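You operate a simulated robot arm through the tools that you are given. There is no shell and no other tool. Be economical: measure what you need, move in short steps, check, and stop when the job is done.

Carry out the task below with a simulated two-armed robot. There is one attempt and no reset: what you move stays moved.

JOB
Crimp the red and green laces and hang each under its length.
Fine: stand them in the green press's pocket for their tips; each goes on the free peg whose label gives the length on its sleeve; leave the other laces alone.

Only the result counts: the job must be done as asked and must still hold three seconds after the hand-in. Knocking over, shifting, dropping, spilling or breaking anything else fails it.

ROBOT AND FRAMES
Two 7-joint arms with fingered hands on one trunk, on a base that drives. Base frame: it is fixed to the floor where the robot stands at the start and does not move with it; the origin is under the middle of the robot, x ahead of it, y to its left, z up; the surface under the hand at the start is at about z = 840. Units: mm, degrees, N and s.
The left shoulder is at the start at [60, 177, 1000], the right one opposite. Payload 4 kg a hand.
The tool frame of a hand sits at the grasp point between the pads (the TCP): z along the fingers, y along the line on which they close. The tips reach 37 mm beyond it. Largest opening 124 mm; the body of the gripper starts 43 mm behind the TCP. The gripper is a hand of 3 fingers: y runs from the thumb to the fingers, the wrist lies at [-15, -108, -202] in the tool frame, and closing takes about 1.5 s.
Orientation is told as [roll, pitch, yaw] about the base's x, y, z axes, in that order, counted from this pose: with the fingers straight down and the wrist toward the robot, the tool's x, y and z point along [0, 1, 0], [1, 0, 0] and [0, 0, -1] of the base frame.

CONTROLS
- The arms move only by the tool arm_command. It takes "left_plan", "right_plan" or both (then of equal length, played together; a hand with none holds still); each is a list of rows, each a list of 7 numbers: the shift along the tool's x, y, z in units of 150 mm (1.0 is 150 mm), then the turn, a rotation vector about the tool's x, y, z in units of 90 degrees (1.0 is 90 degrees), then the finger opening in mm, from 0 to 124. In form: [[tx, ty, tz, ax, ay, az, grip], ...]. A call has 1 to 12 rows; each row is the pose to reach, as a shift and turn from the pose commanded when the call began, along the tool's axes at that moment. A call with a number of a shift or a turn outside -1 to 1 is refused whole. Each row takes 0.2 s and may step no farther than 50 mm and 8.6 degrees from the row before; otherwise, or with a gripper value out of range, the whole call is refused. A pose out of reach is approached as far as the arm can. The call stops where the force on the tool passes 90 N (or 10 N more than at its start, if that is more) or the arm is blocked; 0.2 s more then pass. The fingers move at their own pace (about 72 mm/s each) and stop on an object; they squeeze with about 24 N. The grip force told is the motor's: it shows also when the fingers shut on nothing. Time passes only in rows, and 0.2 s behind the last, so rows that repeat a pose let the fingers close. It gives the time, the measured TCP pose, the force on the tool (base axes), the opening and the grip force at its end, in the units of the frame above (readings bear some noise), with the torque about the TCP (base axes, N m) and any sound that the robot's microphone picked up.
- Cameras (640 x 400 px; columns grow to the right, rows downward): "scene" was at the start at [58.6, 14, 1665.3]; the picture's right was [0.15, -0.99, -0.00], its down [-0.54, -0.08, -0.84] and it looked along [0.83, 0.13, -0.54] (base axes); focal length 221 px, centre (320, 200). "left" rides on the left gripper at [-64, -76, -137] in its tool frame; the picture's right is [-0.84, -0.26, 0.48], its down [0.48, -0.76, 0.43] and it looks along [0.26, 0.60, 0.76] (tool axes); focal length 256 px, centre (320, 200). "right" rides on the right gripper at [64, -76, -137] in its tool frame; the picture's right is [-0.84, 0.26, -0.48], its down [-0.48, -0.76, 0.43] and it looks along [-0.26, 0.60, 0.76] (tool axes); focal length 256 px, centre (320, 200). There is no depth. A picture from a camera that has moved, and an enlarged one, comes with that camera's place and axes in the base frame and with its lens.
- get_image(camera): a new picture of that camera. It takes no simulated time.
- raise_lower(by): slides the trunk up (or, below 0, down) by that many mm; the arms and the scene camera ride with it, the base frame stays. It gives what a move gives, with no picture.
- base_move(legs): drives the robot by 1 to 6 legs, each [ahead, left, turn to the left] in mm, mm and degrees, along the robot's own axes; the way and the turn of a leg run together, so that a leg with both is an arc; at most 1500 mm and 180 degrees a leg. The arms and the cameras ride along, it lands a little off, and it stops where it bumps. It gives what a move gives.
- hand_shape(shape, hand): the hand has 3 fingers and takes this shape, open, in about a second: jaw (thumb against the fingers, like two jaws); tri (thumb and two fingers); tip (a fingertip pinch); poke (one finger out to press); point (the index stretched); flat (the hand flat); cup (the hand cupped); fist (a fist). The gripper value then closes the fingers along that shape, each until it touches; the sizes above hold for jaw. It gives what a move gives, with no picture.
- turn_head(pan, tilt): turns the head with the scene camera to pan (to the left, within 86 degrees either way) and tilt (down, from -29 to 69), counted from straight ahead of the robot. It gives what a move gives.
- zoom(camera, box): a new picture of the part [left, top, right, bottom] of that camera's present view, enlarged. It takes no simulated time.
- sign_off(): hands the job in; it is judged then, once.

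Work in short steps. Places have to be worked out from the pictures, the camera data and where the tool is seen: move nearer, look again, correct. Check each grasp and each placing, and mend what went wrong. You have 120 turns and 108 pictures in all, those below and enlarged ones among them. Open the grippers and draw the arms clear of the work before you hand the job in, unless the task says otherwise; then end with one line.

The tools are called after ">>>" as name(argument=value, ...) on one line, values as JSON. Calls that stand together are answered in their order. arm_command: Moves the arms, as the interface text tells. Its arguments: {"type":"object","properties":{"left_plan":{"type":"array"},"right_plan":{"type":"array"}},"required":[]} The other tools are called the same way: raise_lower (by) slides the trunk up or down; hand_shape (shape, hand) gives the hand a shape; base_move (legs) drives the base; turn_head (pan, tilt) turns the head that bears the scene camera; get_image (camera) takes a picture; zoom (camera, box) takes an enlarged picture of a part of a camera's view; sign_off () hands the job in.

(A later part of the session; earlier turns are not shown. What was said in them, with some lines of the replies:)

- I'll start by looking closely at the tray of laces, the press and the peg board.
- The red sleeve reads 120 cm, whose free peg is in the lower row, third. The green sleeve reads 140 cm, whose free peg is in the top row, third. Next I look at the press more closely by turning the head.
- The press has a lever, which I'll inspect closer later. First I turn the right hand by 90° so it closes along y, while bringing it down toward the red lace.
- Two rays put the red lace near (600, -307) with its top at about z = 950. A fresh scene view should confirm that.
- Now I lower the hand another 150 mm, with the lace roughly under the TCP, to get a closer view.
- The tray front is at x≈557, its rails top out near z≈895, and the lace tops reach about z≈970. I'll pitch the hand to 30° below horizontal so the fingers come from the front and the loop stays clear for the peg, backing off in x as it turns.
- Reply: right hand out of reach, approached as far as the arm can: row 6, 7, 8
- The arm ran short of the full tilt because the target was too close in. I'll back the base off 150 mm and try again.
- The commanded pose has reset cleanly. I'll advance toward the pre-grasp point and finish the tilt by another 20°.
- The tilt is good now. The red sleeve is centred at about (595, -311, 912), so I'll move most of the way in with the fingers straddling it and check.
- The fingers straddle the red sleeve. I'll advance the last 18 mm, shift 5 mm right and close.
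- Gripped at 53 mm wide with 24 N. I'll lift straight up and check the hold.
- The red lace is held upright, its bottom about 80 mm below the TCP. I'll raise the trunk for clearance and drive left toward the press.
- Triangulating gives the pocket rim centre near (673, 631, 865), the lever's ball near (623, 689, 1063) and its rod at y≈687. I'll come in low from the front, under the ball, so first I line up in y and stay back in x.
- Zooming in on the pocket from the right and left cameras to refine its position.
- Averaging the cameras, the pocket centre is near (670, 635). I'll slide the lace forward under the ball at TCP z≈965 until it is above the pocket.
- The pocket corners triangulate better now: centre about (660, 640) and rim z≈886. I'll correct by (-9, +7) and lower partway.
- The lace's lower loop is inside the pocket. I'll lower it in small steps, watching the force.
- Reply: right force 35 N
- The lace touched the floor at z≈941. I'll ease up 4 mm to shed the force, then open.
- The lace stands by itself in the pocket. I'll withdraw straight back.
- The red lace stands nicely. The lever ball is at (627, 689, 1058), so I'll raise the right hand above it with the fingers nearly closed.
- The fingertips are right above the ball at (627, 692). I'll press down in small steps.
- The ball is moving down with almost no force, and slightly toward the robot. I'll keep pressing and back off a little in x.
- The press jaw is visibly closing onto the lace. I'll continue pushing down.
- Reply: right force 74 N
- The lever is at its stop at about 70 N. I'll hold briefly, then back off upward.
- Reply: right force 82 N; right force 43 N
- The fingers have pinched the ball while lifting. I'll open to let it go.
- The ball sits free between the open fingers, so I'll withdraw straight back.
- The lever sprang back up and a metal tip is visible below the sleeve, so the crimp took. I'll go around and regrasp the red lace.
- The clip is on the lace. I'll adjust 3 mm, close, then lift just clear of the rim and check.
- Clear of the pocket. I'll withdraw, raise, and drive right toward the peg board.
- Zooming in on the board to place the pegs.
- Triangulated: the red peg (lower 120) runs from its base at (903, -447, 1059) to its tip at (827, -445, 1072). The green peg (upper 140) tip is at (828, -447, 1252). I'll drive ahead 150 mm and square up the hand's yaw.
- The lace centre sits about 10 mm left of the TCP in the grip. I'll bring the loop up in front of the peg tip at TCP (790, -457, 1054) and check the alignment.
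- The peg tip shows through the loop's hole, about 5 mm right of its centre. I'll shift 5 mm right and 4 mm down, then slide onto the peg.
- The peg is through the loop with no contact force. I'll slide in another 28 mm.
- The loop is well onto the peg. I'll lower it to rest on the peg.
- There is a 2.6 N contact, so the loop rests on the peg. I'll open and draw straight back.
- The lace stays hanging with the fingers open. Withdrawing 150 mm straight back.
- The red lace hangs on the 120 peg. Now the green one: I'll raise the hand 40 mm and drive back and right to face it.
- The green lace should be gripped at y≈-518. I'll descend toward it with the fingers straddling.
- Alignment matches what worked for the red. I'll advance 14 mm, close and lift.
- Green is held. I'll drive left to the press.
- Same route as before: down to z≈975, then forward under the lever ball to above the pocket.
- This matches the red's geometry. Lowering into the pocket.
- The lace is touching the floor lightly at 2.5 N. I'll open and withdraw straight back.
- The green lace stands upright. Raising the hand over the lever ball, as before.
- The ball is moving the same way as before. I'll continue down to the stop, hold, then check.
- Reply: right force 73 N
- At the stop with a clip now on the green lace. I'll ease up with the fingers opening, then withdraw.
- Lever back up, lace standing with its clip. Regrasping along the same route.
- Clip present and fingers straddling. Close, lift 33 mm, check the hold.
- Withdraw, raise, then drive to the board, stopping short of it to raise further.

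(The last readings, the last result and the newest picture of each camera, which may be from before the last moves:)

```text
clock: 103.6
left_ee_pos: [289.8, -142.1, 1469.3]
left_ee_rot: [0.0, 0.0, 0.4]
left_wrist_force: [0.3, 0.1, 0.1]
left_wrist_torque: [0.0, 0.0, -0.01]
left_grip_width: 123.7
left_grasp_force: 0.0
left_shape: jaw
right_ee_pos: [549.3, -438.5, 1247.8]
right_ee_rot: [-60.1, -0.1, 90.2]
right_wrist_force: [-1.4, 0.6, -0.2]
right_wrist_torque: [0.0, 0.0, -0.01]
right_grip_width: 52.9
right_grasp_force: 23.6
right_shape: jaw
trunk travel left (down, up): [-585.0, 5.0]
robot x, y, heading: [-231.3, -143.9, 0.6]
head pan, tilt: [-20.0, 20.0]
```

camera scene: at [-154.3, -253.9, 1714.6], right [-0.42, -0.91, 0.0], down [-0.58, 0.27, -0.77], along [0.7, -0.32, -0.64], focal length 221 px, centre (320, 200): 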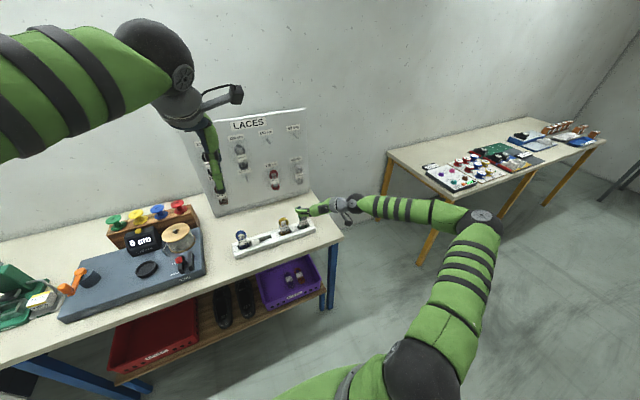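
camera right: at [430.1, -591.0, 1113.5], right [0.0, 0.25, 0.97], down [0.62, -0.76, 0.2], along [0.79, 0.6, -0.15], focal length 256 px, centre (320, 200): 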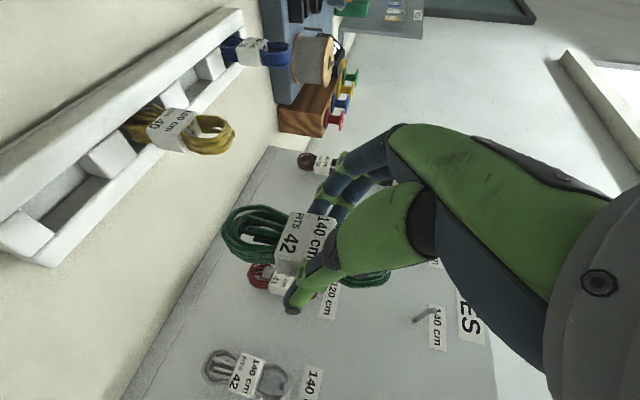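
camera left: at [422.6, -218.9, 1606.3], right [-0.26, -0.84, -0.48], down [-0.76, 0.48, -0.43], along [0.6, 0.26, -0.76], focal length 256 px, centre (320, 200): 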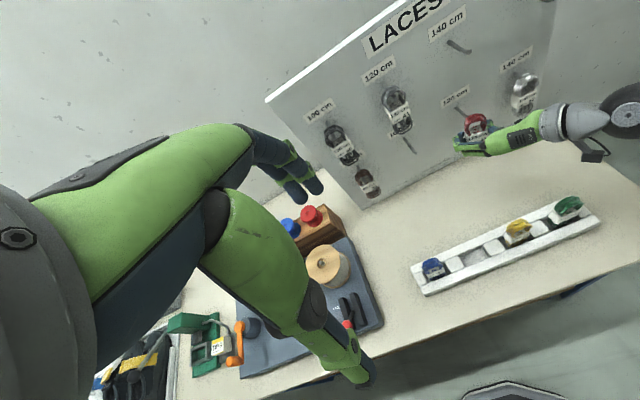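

Driving ahead 200 mm and 20 mm right to bring the lace in front of the upper peg.

>>> base_move(legs=[[200, -20, -0.5]])

>>> zoom(camera="scene", box=[230, 150, 390, 275])

>>> get_image(camera="right")

```text
clock: 105.2
left_ee_pos: [486.8, -165.1, 1468.2]
left_ee_rot: [0.0, 0.1, 0.0]
left_wrist_force: [0.1, -0.4, -0.2]
left_wrist_torque: [-0.01, 0.06, -0.01]
left_grip_width: 123.7
left_grasp_force: 0.1
left_shape: jaw
right_ee_pos: [744.0, -462.8, 1246.2]
right_ee_rot: [-60.1, -0.1, 89.9]
right_wrist_force: [0.7, 0.4, -1.2]
right_wrist_torque: [-0.01, 0.0, -0.02]
right_grip_width: 52.7
right_grasp_force: 24.0
right_shape: jaw
trunk travel left (down, up): [-585.0, 5.0]
robot x, y, heading: [-37.8, -162.0, -0.0]
head pan, tilt: [-20.0, 20.0]
```

```text
3.20 times, centred on (310, 212) of scene
camera zoom: at [24.2, -191.3, 1745.8], right [-0.34, -0.94, 0.0], down [-0.32, 0.12, -0.94], along [0.88, -0.32, -0.34], focal length 708 px, centre (352, 160)
```

zoom: 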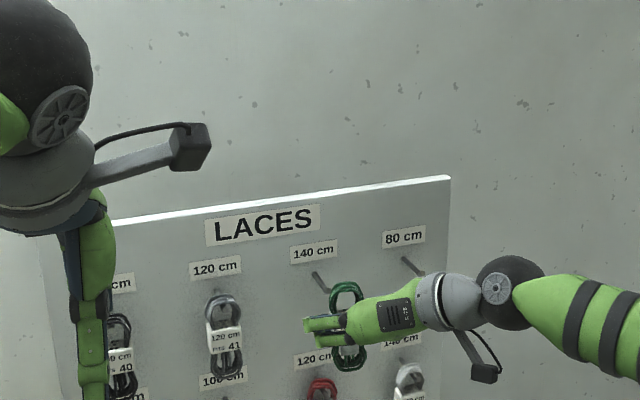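

```text
19 pictures are left
camera right: at [592.6, -538.5, 1259.4], right [0.0, 0.25, 0.97], down [0.62, -0.76, 0.2], along [0.79, 0.6, -0.15], focal length 256 px, centre (320, 200)
```

right: 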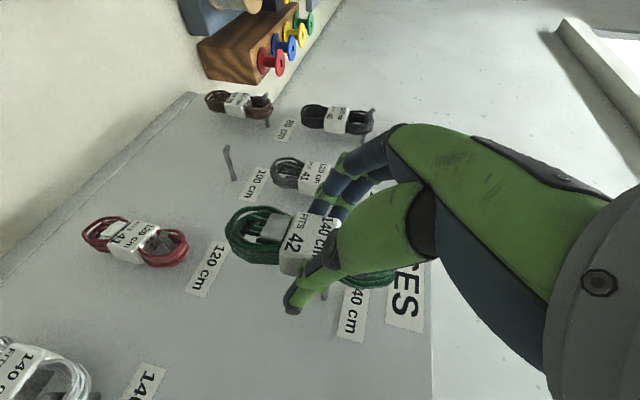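

Moving to just in front of the peg tip, TCP (790, -460, 1233), and checking alignment.

>>> arm_command(right_plan=[[-0.025, 0.01, 0.1, 0, 0, 0, 0], [-0.05, 0.02, 0.2, 0, 0, 0, 0], [-0.077, 0.02, 0.309, 0, 0, 0, 0]])

>>> zoom(camera="scene", box=[285, 210, 349, 260])

```text
clock: 106.0
left_ee_pos: [484.8, -166.3, 1468.8]
left_ee_rot: [0.0, -0.1, 0.0]
left_wrist_force: [-0.7, -0.9, -0.9]
left_wrist_torque: [0.03, 0.02, -0.01]
left_grip_width: 123.7
left_grasp_force: 0.0
left_shape: jaw
right_ee_pos: [790.2, -460.8, 1232.1]
right_ee_rot: [-60.1, -0.3, 89.9]
right_wrist_force: [0.3, -0.4, -0.9]
right_wrist_torque: [0.02, 0.03, 0.04]
right_grip_width: 52.8
right_grasp_force: 23.9
right_shape: jaw
trunk travel left (down, up): [-585.0, 5.0]
robot x, y, heading: [-37.0, -154.7, 0.0]
head pan, tilt: [-20.0, 20.0]
```

```text
8.00 times, centred on (317, 235) of scene
camera zoom: at [23.4, -191.0, 1745.9], right [-0.34, -0.94, 0.0], down [-0.32, 0.12, -0.94], along [0.88, -0.32, -0.34], focal length 1769 px, centre (344, -80)
```

zoom: 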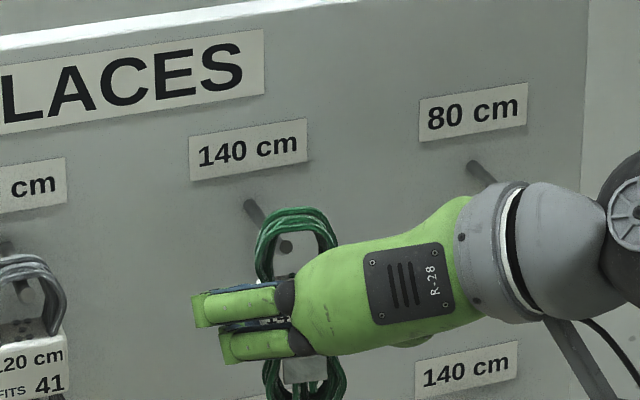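

Horizontally aligned; the tip sits about 7 mm low in the hole. I'll drop 6 mm and slide onto the peg partway.

>>> arm_command(right_plan=[[0.035, 0, 0.02, 0, 0, 0, 0], [0.0074, 0, 0.081, 0, 0, 0, 0], [-0.02, 0, 0.142, 0, 0, 0, 0], [-0.047, 0, 0.203, 0, 0, 0, 0]])

>>> zoom(camera="scene", box=[285, 210, 349, 260])

```text
clock: 107.0
left_ee_pos: [485.2, -165.0, 1468.6]
left_ee_rot: [0.0, -0.1, 0.2]
left_wrist_force: [-0.8, 0.3, 0.3]
left_wrist_torque: [0.01, 0.01, 0.03]
left_grip_width: 123.8
left_grasp_force: 0.0
left_shape: jaw
right_ee_pos: [817.0, -459.8, 1224.5]
right_ee_rot: [-60.2, -0.2, 89.9]
right_wrist_force: [0.2, -0.1, 0.3]
right_wrist_torque: [-0.02, 0.04, -0.02]
right_grip_width: 52.7
right_grasp_force: 24.3
right_shape: jaw
trunk travel left (down, up): [-585.0, 5.0]
robot x, y, heading: [-34.2, -157.5, 0.1]
head pan, tilt: [-20.0, 20.0]
```

```text
8.00 times, centred on (317, 235) of scene
camera zoom: at [22.9, -191.0, 1745.9], right [-0.34, -0.94, 0.0], down [-0.32, 0.12, -0.94], along [0.88, -0.32, -0.34], focal length 1769 px, centre (344, -80)
```

zoom: 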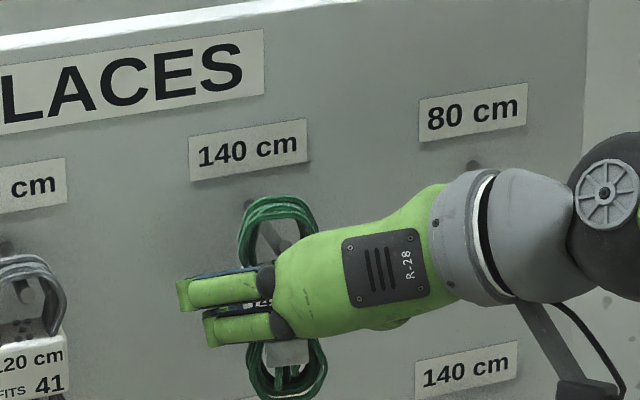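

The peg is inside the loop with no force. Sliding in another 31 mm.

>>> arm_command(right_plan=[[-0.025, 0, 0.065, 0, 0, 0, 0], [-0.05, 0, 0.13, 0, 0, 0, 0], [-0.074, 0, 0.196, 0, 0, 0, 0]])

>>> zoom(camera="scene", box=[285, 210, 349, 260])

>>> arm_command(right_plan=[[0.023, 0, 0.013, 0, 0, 0, 0], [0.046, 0, 0.027, 0, 0, 0, 0]])

```text
clock: 107.8
left_ee_pos: [484.9, -165.7, 1468.7]
left_ee_rot: [0.1, 0.0, 0.0]
left_wrist_force: [0.0, 0.4, -1.2]
left_wrist_torque: [-0.02, 0.03, -0.01]
left_grip_width: 123.6
left_grasp_force: 0.0
left_shape: jaw
right_ee_pos: [848.9, -461.6, 1220.7]
right_ee_rot: [-60.2, -0.1, 89.9]
right_wrist_force: [-0.1, 0.8, -0.1]
right_wrist_torque: [0.04, 0.05, 0.0]
right_grip_width: 52.7
right_grasp_force: 24.2
right_shape: jaw
trunk travel left (down, up): [-585.0, 5.0]
robot x, y, heading: [-34.3, -164.0, 0.2]
head pan, tilt: [-20.0, 20.0]
```

```text
8.00 times, centred on (317, 235) of scene
camera zoom: at [23.0, -190.9, 1745.9], right [-0.34, -0.94, 0.0], down [-0.32, 0.12, -0.94], along [0.88, -0.32, -0.34], focal length 1769 px, centre (344, -80)
```

zoom: 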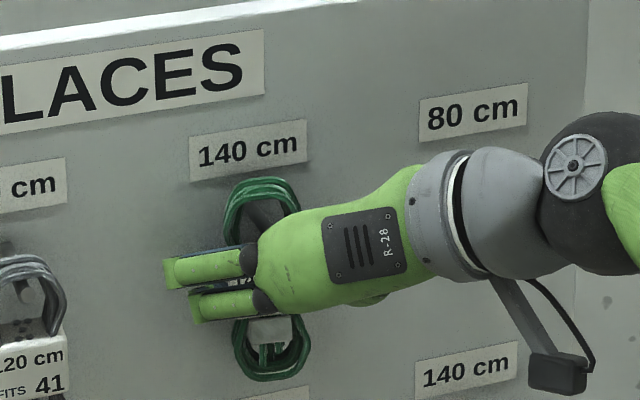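

```text
clock: 108.4
left_ee_pos: [484.1, -164.5, 1470.2]
left_ee_rot: [0.1, 0.0, 0.0]
left_wrist_force: [-0.6, 0.2, -0.4]
left_wrist_torque: [-0.02, 0.03, 0.0]
left_grip_width: 123.7
left_grasp_force: 0.1
left_shape: jaw
right_ee_pos: [849.7, -459.9, 1210.7]
right_ee_rot: [-60.2, -0.1, 89.8]
right_wrist_force: [0.1, -1.1, -0.7]
right_wrist_torque: [-0.02, 0.0, 0.02]
right_grip_width: 52.6
right_grasp_force: 24.1
right_shape: jaw
trunk travel left (down, up): [-585.0, 5.0]
robot x, y, heading: [-34.4, -164.1, 0.1]
head pan, tilt: [-20.0, 20.0]
```

Still free. I'll lower a few millimetres at a time until the loop rests on the peg.

>>> arm_command(right_plan=[[0.018, 0, 0.01, 0, 0, 0, 0], [0.026, 0, 0.015, 0, 0, 0, 0]])

>>> arm_command(right_plan=[[0.012, 0, 0.007, 0, 0, 0, 0], [0.012, 0, 0.007, 0, 0, 0, 0]])

>>> zoom(camera="scene", box=[285, 210, 349, 260])

```text
clock: 109.0
left_ee_pos: [484.2, -165.4, 1470.1]
left_ee_rot: [0.1, 0.0, 0.0]
left_wrist_force: [0.6, -0.6, -0.1]
left_wrist_torque: [0.02, -0.01, 0.01]
left_grip_width: 123.7
left_grasp_force: 0.0
left_shape: jaw
right_ee_pos: [848.5, -460.4, 1208.2]
right_ee_rot: [-60.2, -0.3, 89.9]
right_wrist_force: [0.4, 0.4, -0.1]
right_wrist_torque: [0.02, 0.01, 0.0]
right_grip_width: 53.0
right_grasp_force: 23.8
right_shape: jaw
trunk travel left (down, up): [-585.0, 5.0]
robot x, y, heading: [-33.0, -157.0, 0.0]
head pan, tilt: [-20.0, 20.0]
```

```text
clock: 109.6
left_ee_pos: [483.7, -165.1, 1470.2]
left_ee_rot: [-0.1, 0.1, 0.0]
left_wrist_force: [0.0, 0.0, -0.3]
left_wrist_torque: [-0.01, -0.05, -0.01]
left_grip_width: 123.6
left_grasp_force: 0.0
left_shape: jaw
right_ee_pos: [848.7, -461.2, 1206.9]
right_ee_rot: [-60.2, -0.2, 89.9]
right_wrist_force: [0.3, 0.0, 3.0]
right_wrist_torque: [0.05, -0.02, 0.0]
right_grip_width: 52.8
right_grasp_force: 23.8
right_shape: jaw
trunk travel left (down, up): [-585.0, 5.0]
robot x, y, heading: [-31.6, -162.0, 0.0]
head pan, tilt: [-20.0, 20.0]
```

```text
8.00 times, centred on (317, 235) of scene
camera zoom: at [22.2, -191.0, 1746.0], right [-0.34, -0.94, 0.0], down [-0.32, 0.12, -0.94], along [0.88, -0.32, -0.34], focal length 1769 px, centre (344, -80)
```

zoom: 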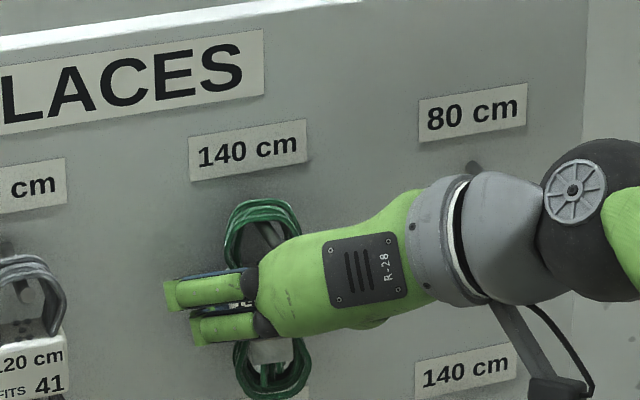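

Contact at z≈1207 with 3 N: the loop rests on the peg. Opening, then withdrawing straight back.

>>> arm_command(right_plan=[[0, 0, 0, 0, 0, 0, 60], [0, 0, 0, 0, 0, 0, 75], [0, 0, 0, 0, 0, 0, 86], [0, 0, 0, 0, 0, 0, 86], [0.06, 0, -0.1, 0, 0, 0, 86], [0.14, 0, -0.25, 0, 0, 0, 86], [0.25, 0, -0.43, 0, 0, 0, 86], [0.37, 0, -0.65, 0, 0, 0, 86], [0.497, 0, -0.868, 0, 0, 0, 86]])

>>> base_move(legs=[[-200, 0, 0]])

>>> turn_head(pan=-15, tilt=30)

>>> get_image(camera="scene")

>>> zoom(camera="scene", box=[230, 130, 390, 230])

```text
clock: 111.6
left_ee_pos: [482.7, -165.1, 1470.5]
left_ee_rot: [0.0, 0.0, -0.1]
left_wrist_force: [0.1, 0.1, -0.2]
left_wrist_torque: [0.03, 0.02, 0.0]
left_grip_width: 123.5
left_grasp_force: 0.0
left_shape: jaw
right_ee_pos: [697.5, -458.7, 1205.2]
right_ee_rot: [-60.1, -0.2, 89.9]
right_wrist_force: [0.9, -0.3, 0.1]
right_wrist_torque: [0.03, 0.01, 0.03]
right_grip_width: 85.8
right_grasp_force: 0.1
right_shape: jaw
trunk travel left (down, up): [-585.0, 5.0]
robot x, y, heading: [-35.1, -159.4, 0.2]
head pan, tilt: [-20.0, 20.0]
```

```text
clock: 113.2
left_ee_pos: [279.0, -167.9, 1470.1]
left_ee_rot: [0.0, -0.1, -0.4]
left_wrist_force: [-0.4, -0.3, 0.1]
left_wrist_torque: [0.01, -0.05, -0.02]
left_grip_width: 123.8
left_grasp_force: 0.0
left_shape: jaw
right_ee_pos: [492.6, -462.6, 1206.3]
right_ee_rot: [-60.4, -0.2, 89.5]
right_wrist_force: [-1.2, -0.1, 0.0]
right_wrist_torque: [0.02, 0.01, 0.0]
right_grip_width: 85.5
right_grasp_force: 0.0
right_shape: jaw
trunk travel left (down, up): [-585.0, 5.0]
robot x, y, heading: [-236.7, -159.3, -0.4]
head pan, tilt: [-20.0, 20.0]
```

```text
clock: 113.9
left_ee_pos: [279.8, -167.7, 1469.6]
left_ee_rot: [0.0, 0.0, -0.4]
left_wrist_force: [0.7, 0.5, 0.7]
left_wrist_torque: [-0.01, 0.0, 0.0]
left_grip_width: 123.4
left_grasp_force: 0.0
left_shape: jaw
right_ee_pos: [493.5, -462.6, 1204.3]
right_ee_rot: [-60.2, -0.2, 89.6]
right_wrist_force: [0.2, -0.9, -0.4]
right_wrist_torque: [-0.01, 0.02, 0.02]
right_grip_width: 85.7
right_grasp_force: 0.0
right_shape: jaw
trunk travel left (down, up): [-585.0, 5.0]
robot x, y, heading: [-238.7, -159.8, -0.4]
head pan, tilt: [-15.0, 30.0]
```

```text
14 pictures are left
camera scene: at [-181.9, -182.6, 1729.9], right [-0.26, -0.96, 0.0], down [-0.48, 0.13, -0.87], along [0.84, -0.23, -0.5], focal length 221 px, centre (320, 200)
```

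scene: 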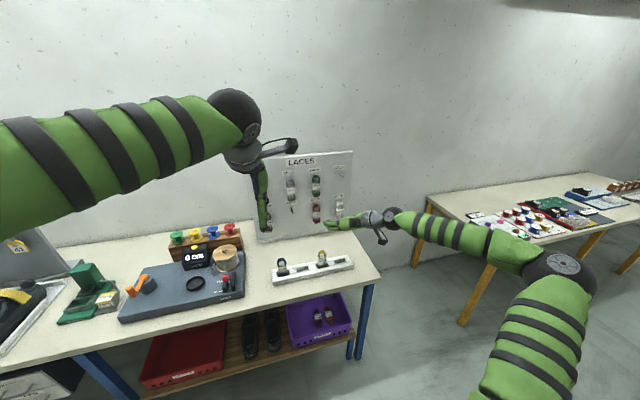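

```text
4.00 times, centred on (310, 180) of scene
camera zoom: at [-181.9, -182.6, 1729.9], right [-0.26, -0.96, 0.0], down [-0.48, 0.13, -0.87], along [0.84, -0.23, -0.5], focal length 884 px, centre (360, 280)
```

zoom: 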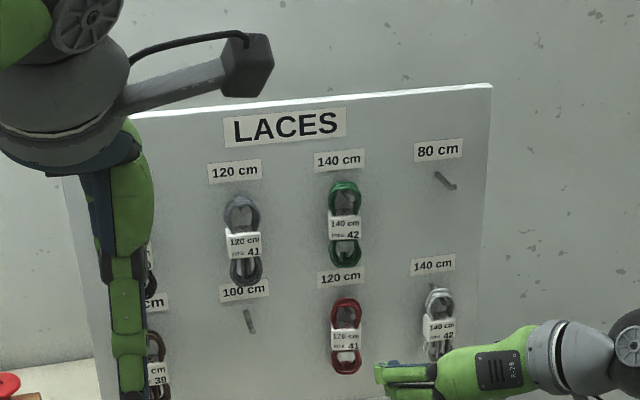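

Both laces hang on their matching pegs with their clips on. Everything else is in place, the hands are open and clear, and I'm handing in.

>>> sign_off()

```text
The job is handed in.
```

I crimped both laces in the green press. The red one now hangs on the free 120 cm peg and the green one on the free 140 cm peg; the blue and yellow laces stayed in the tray.
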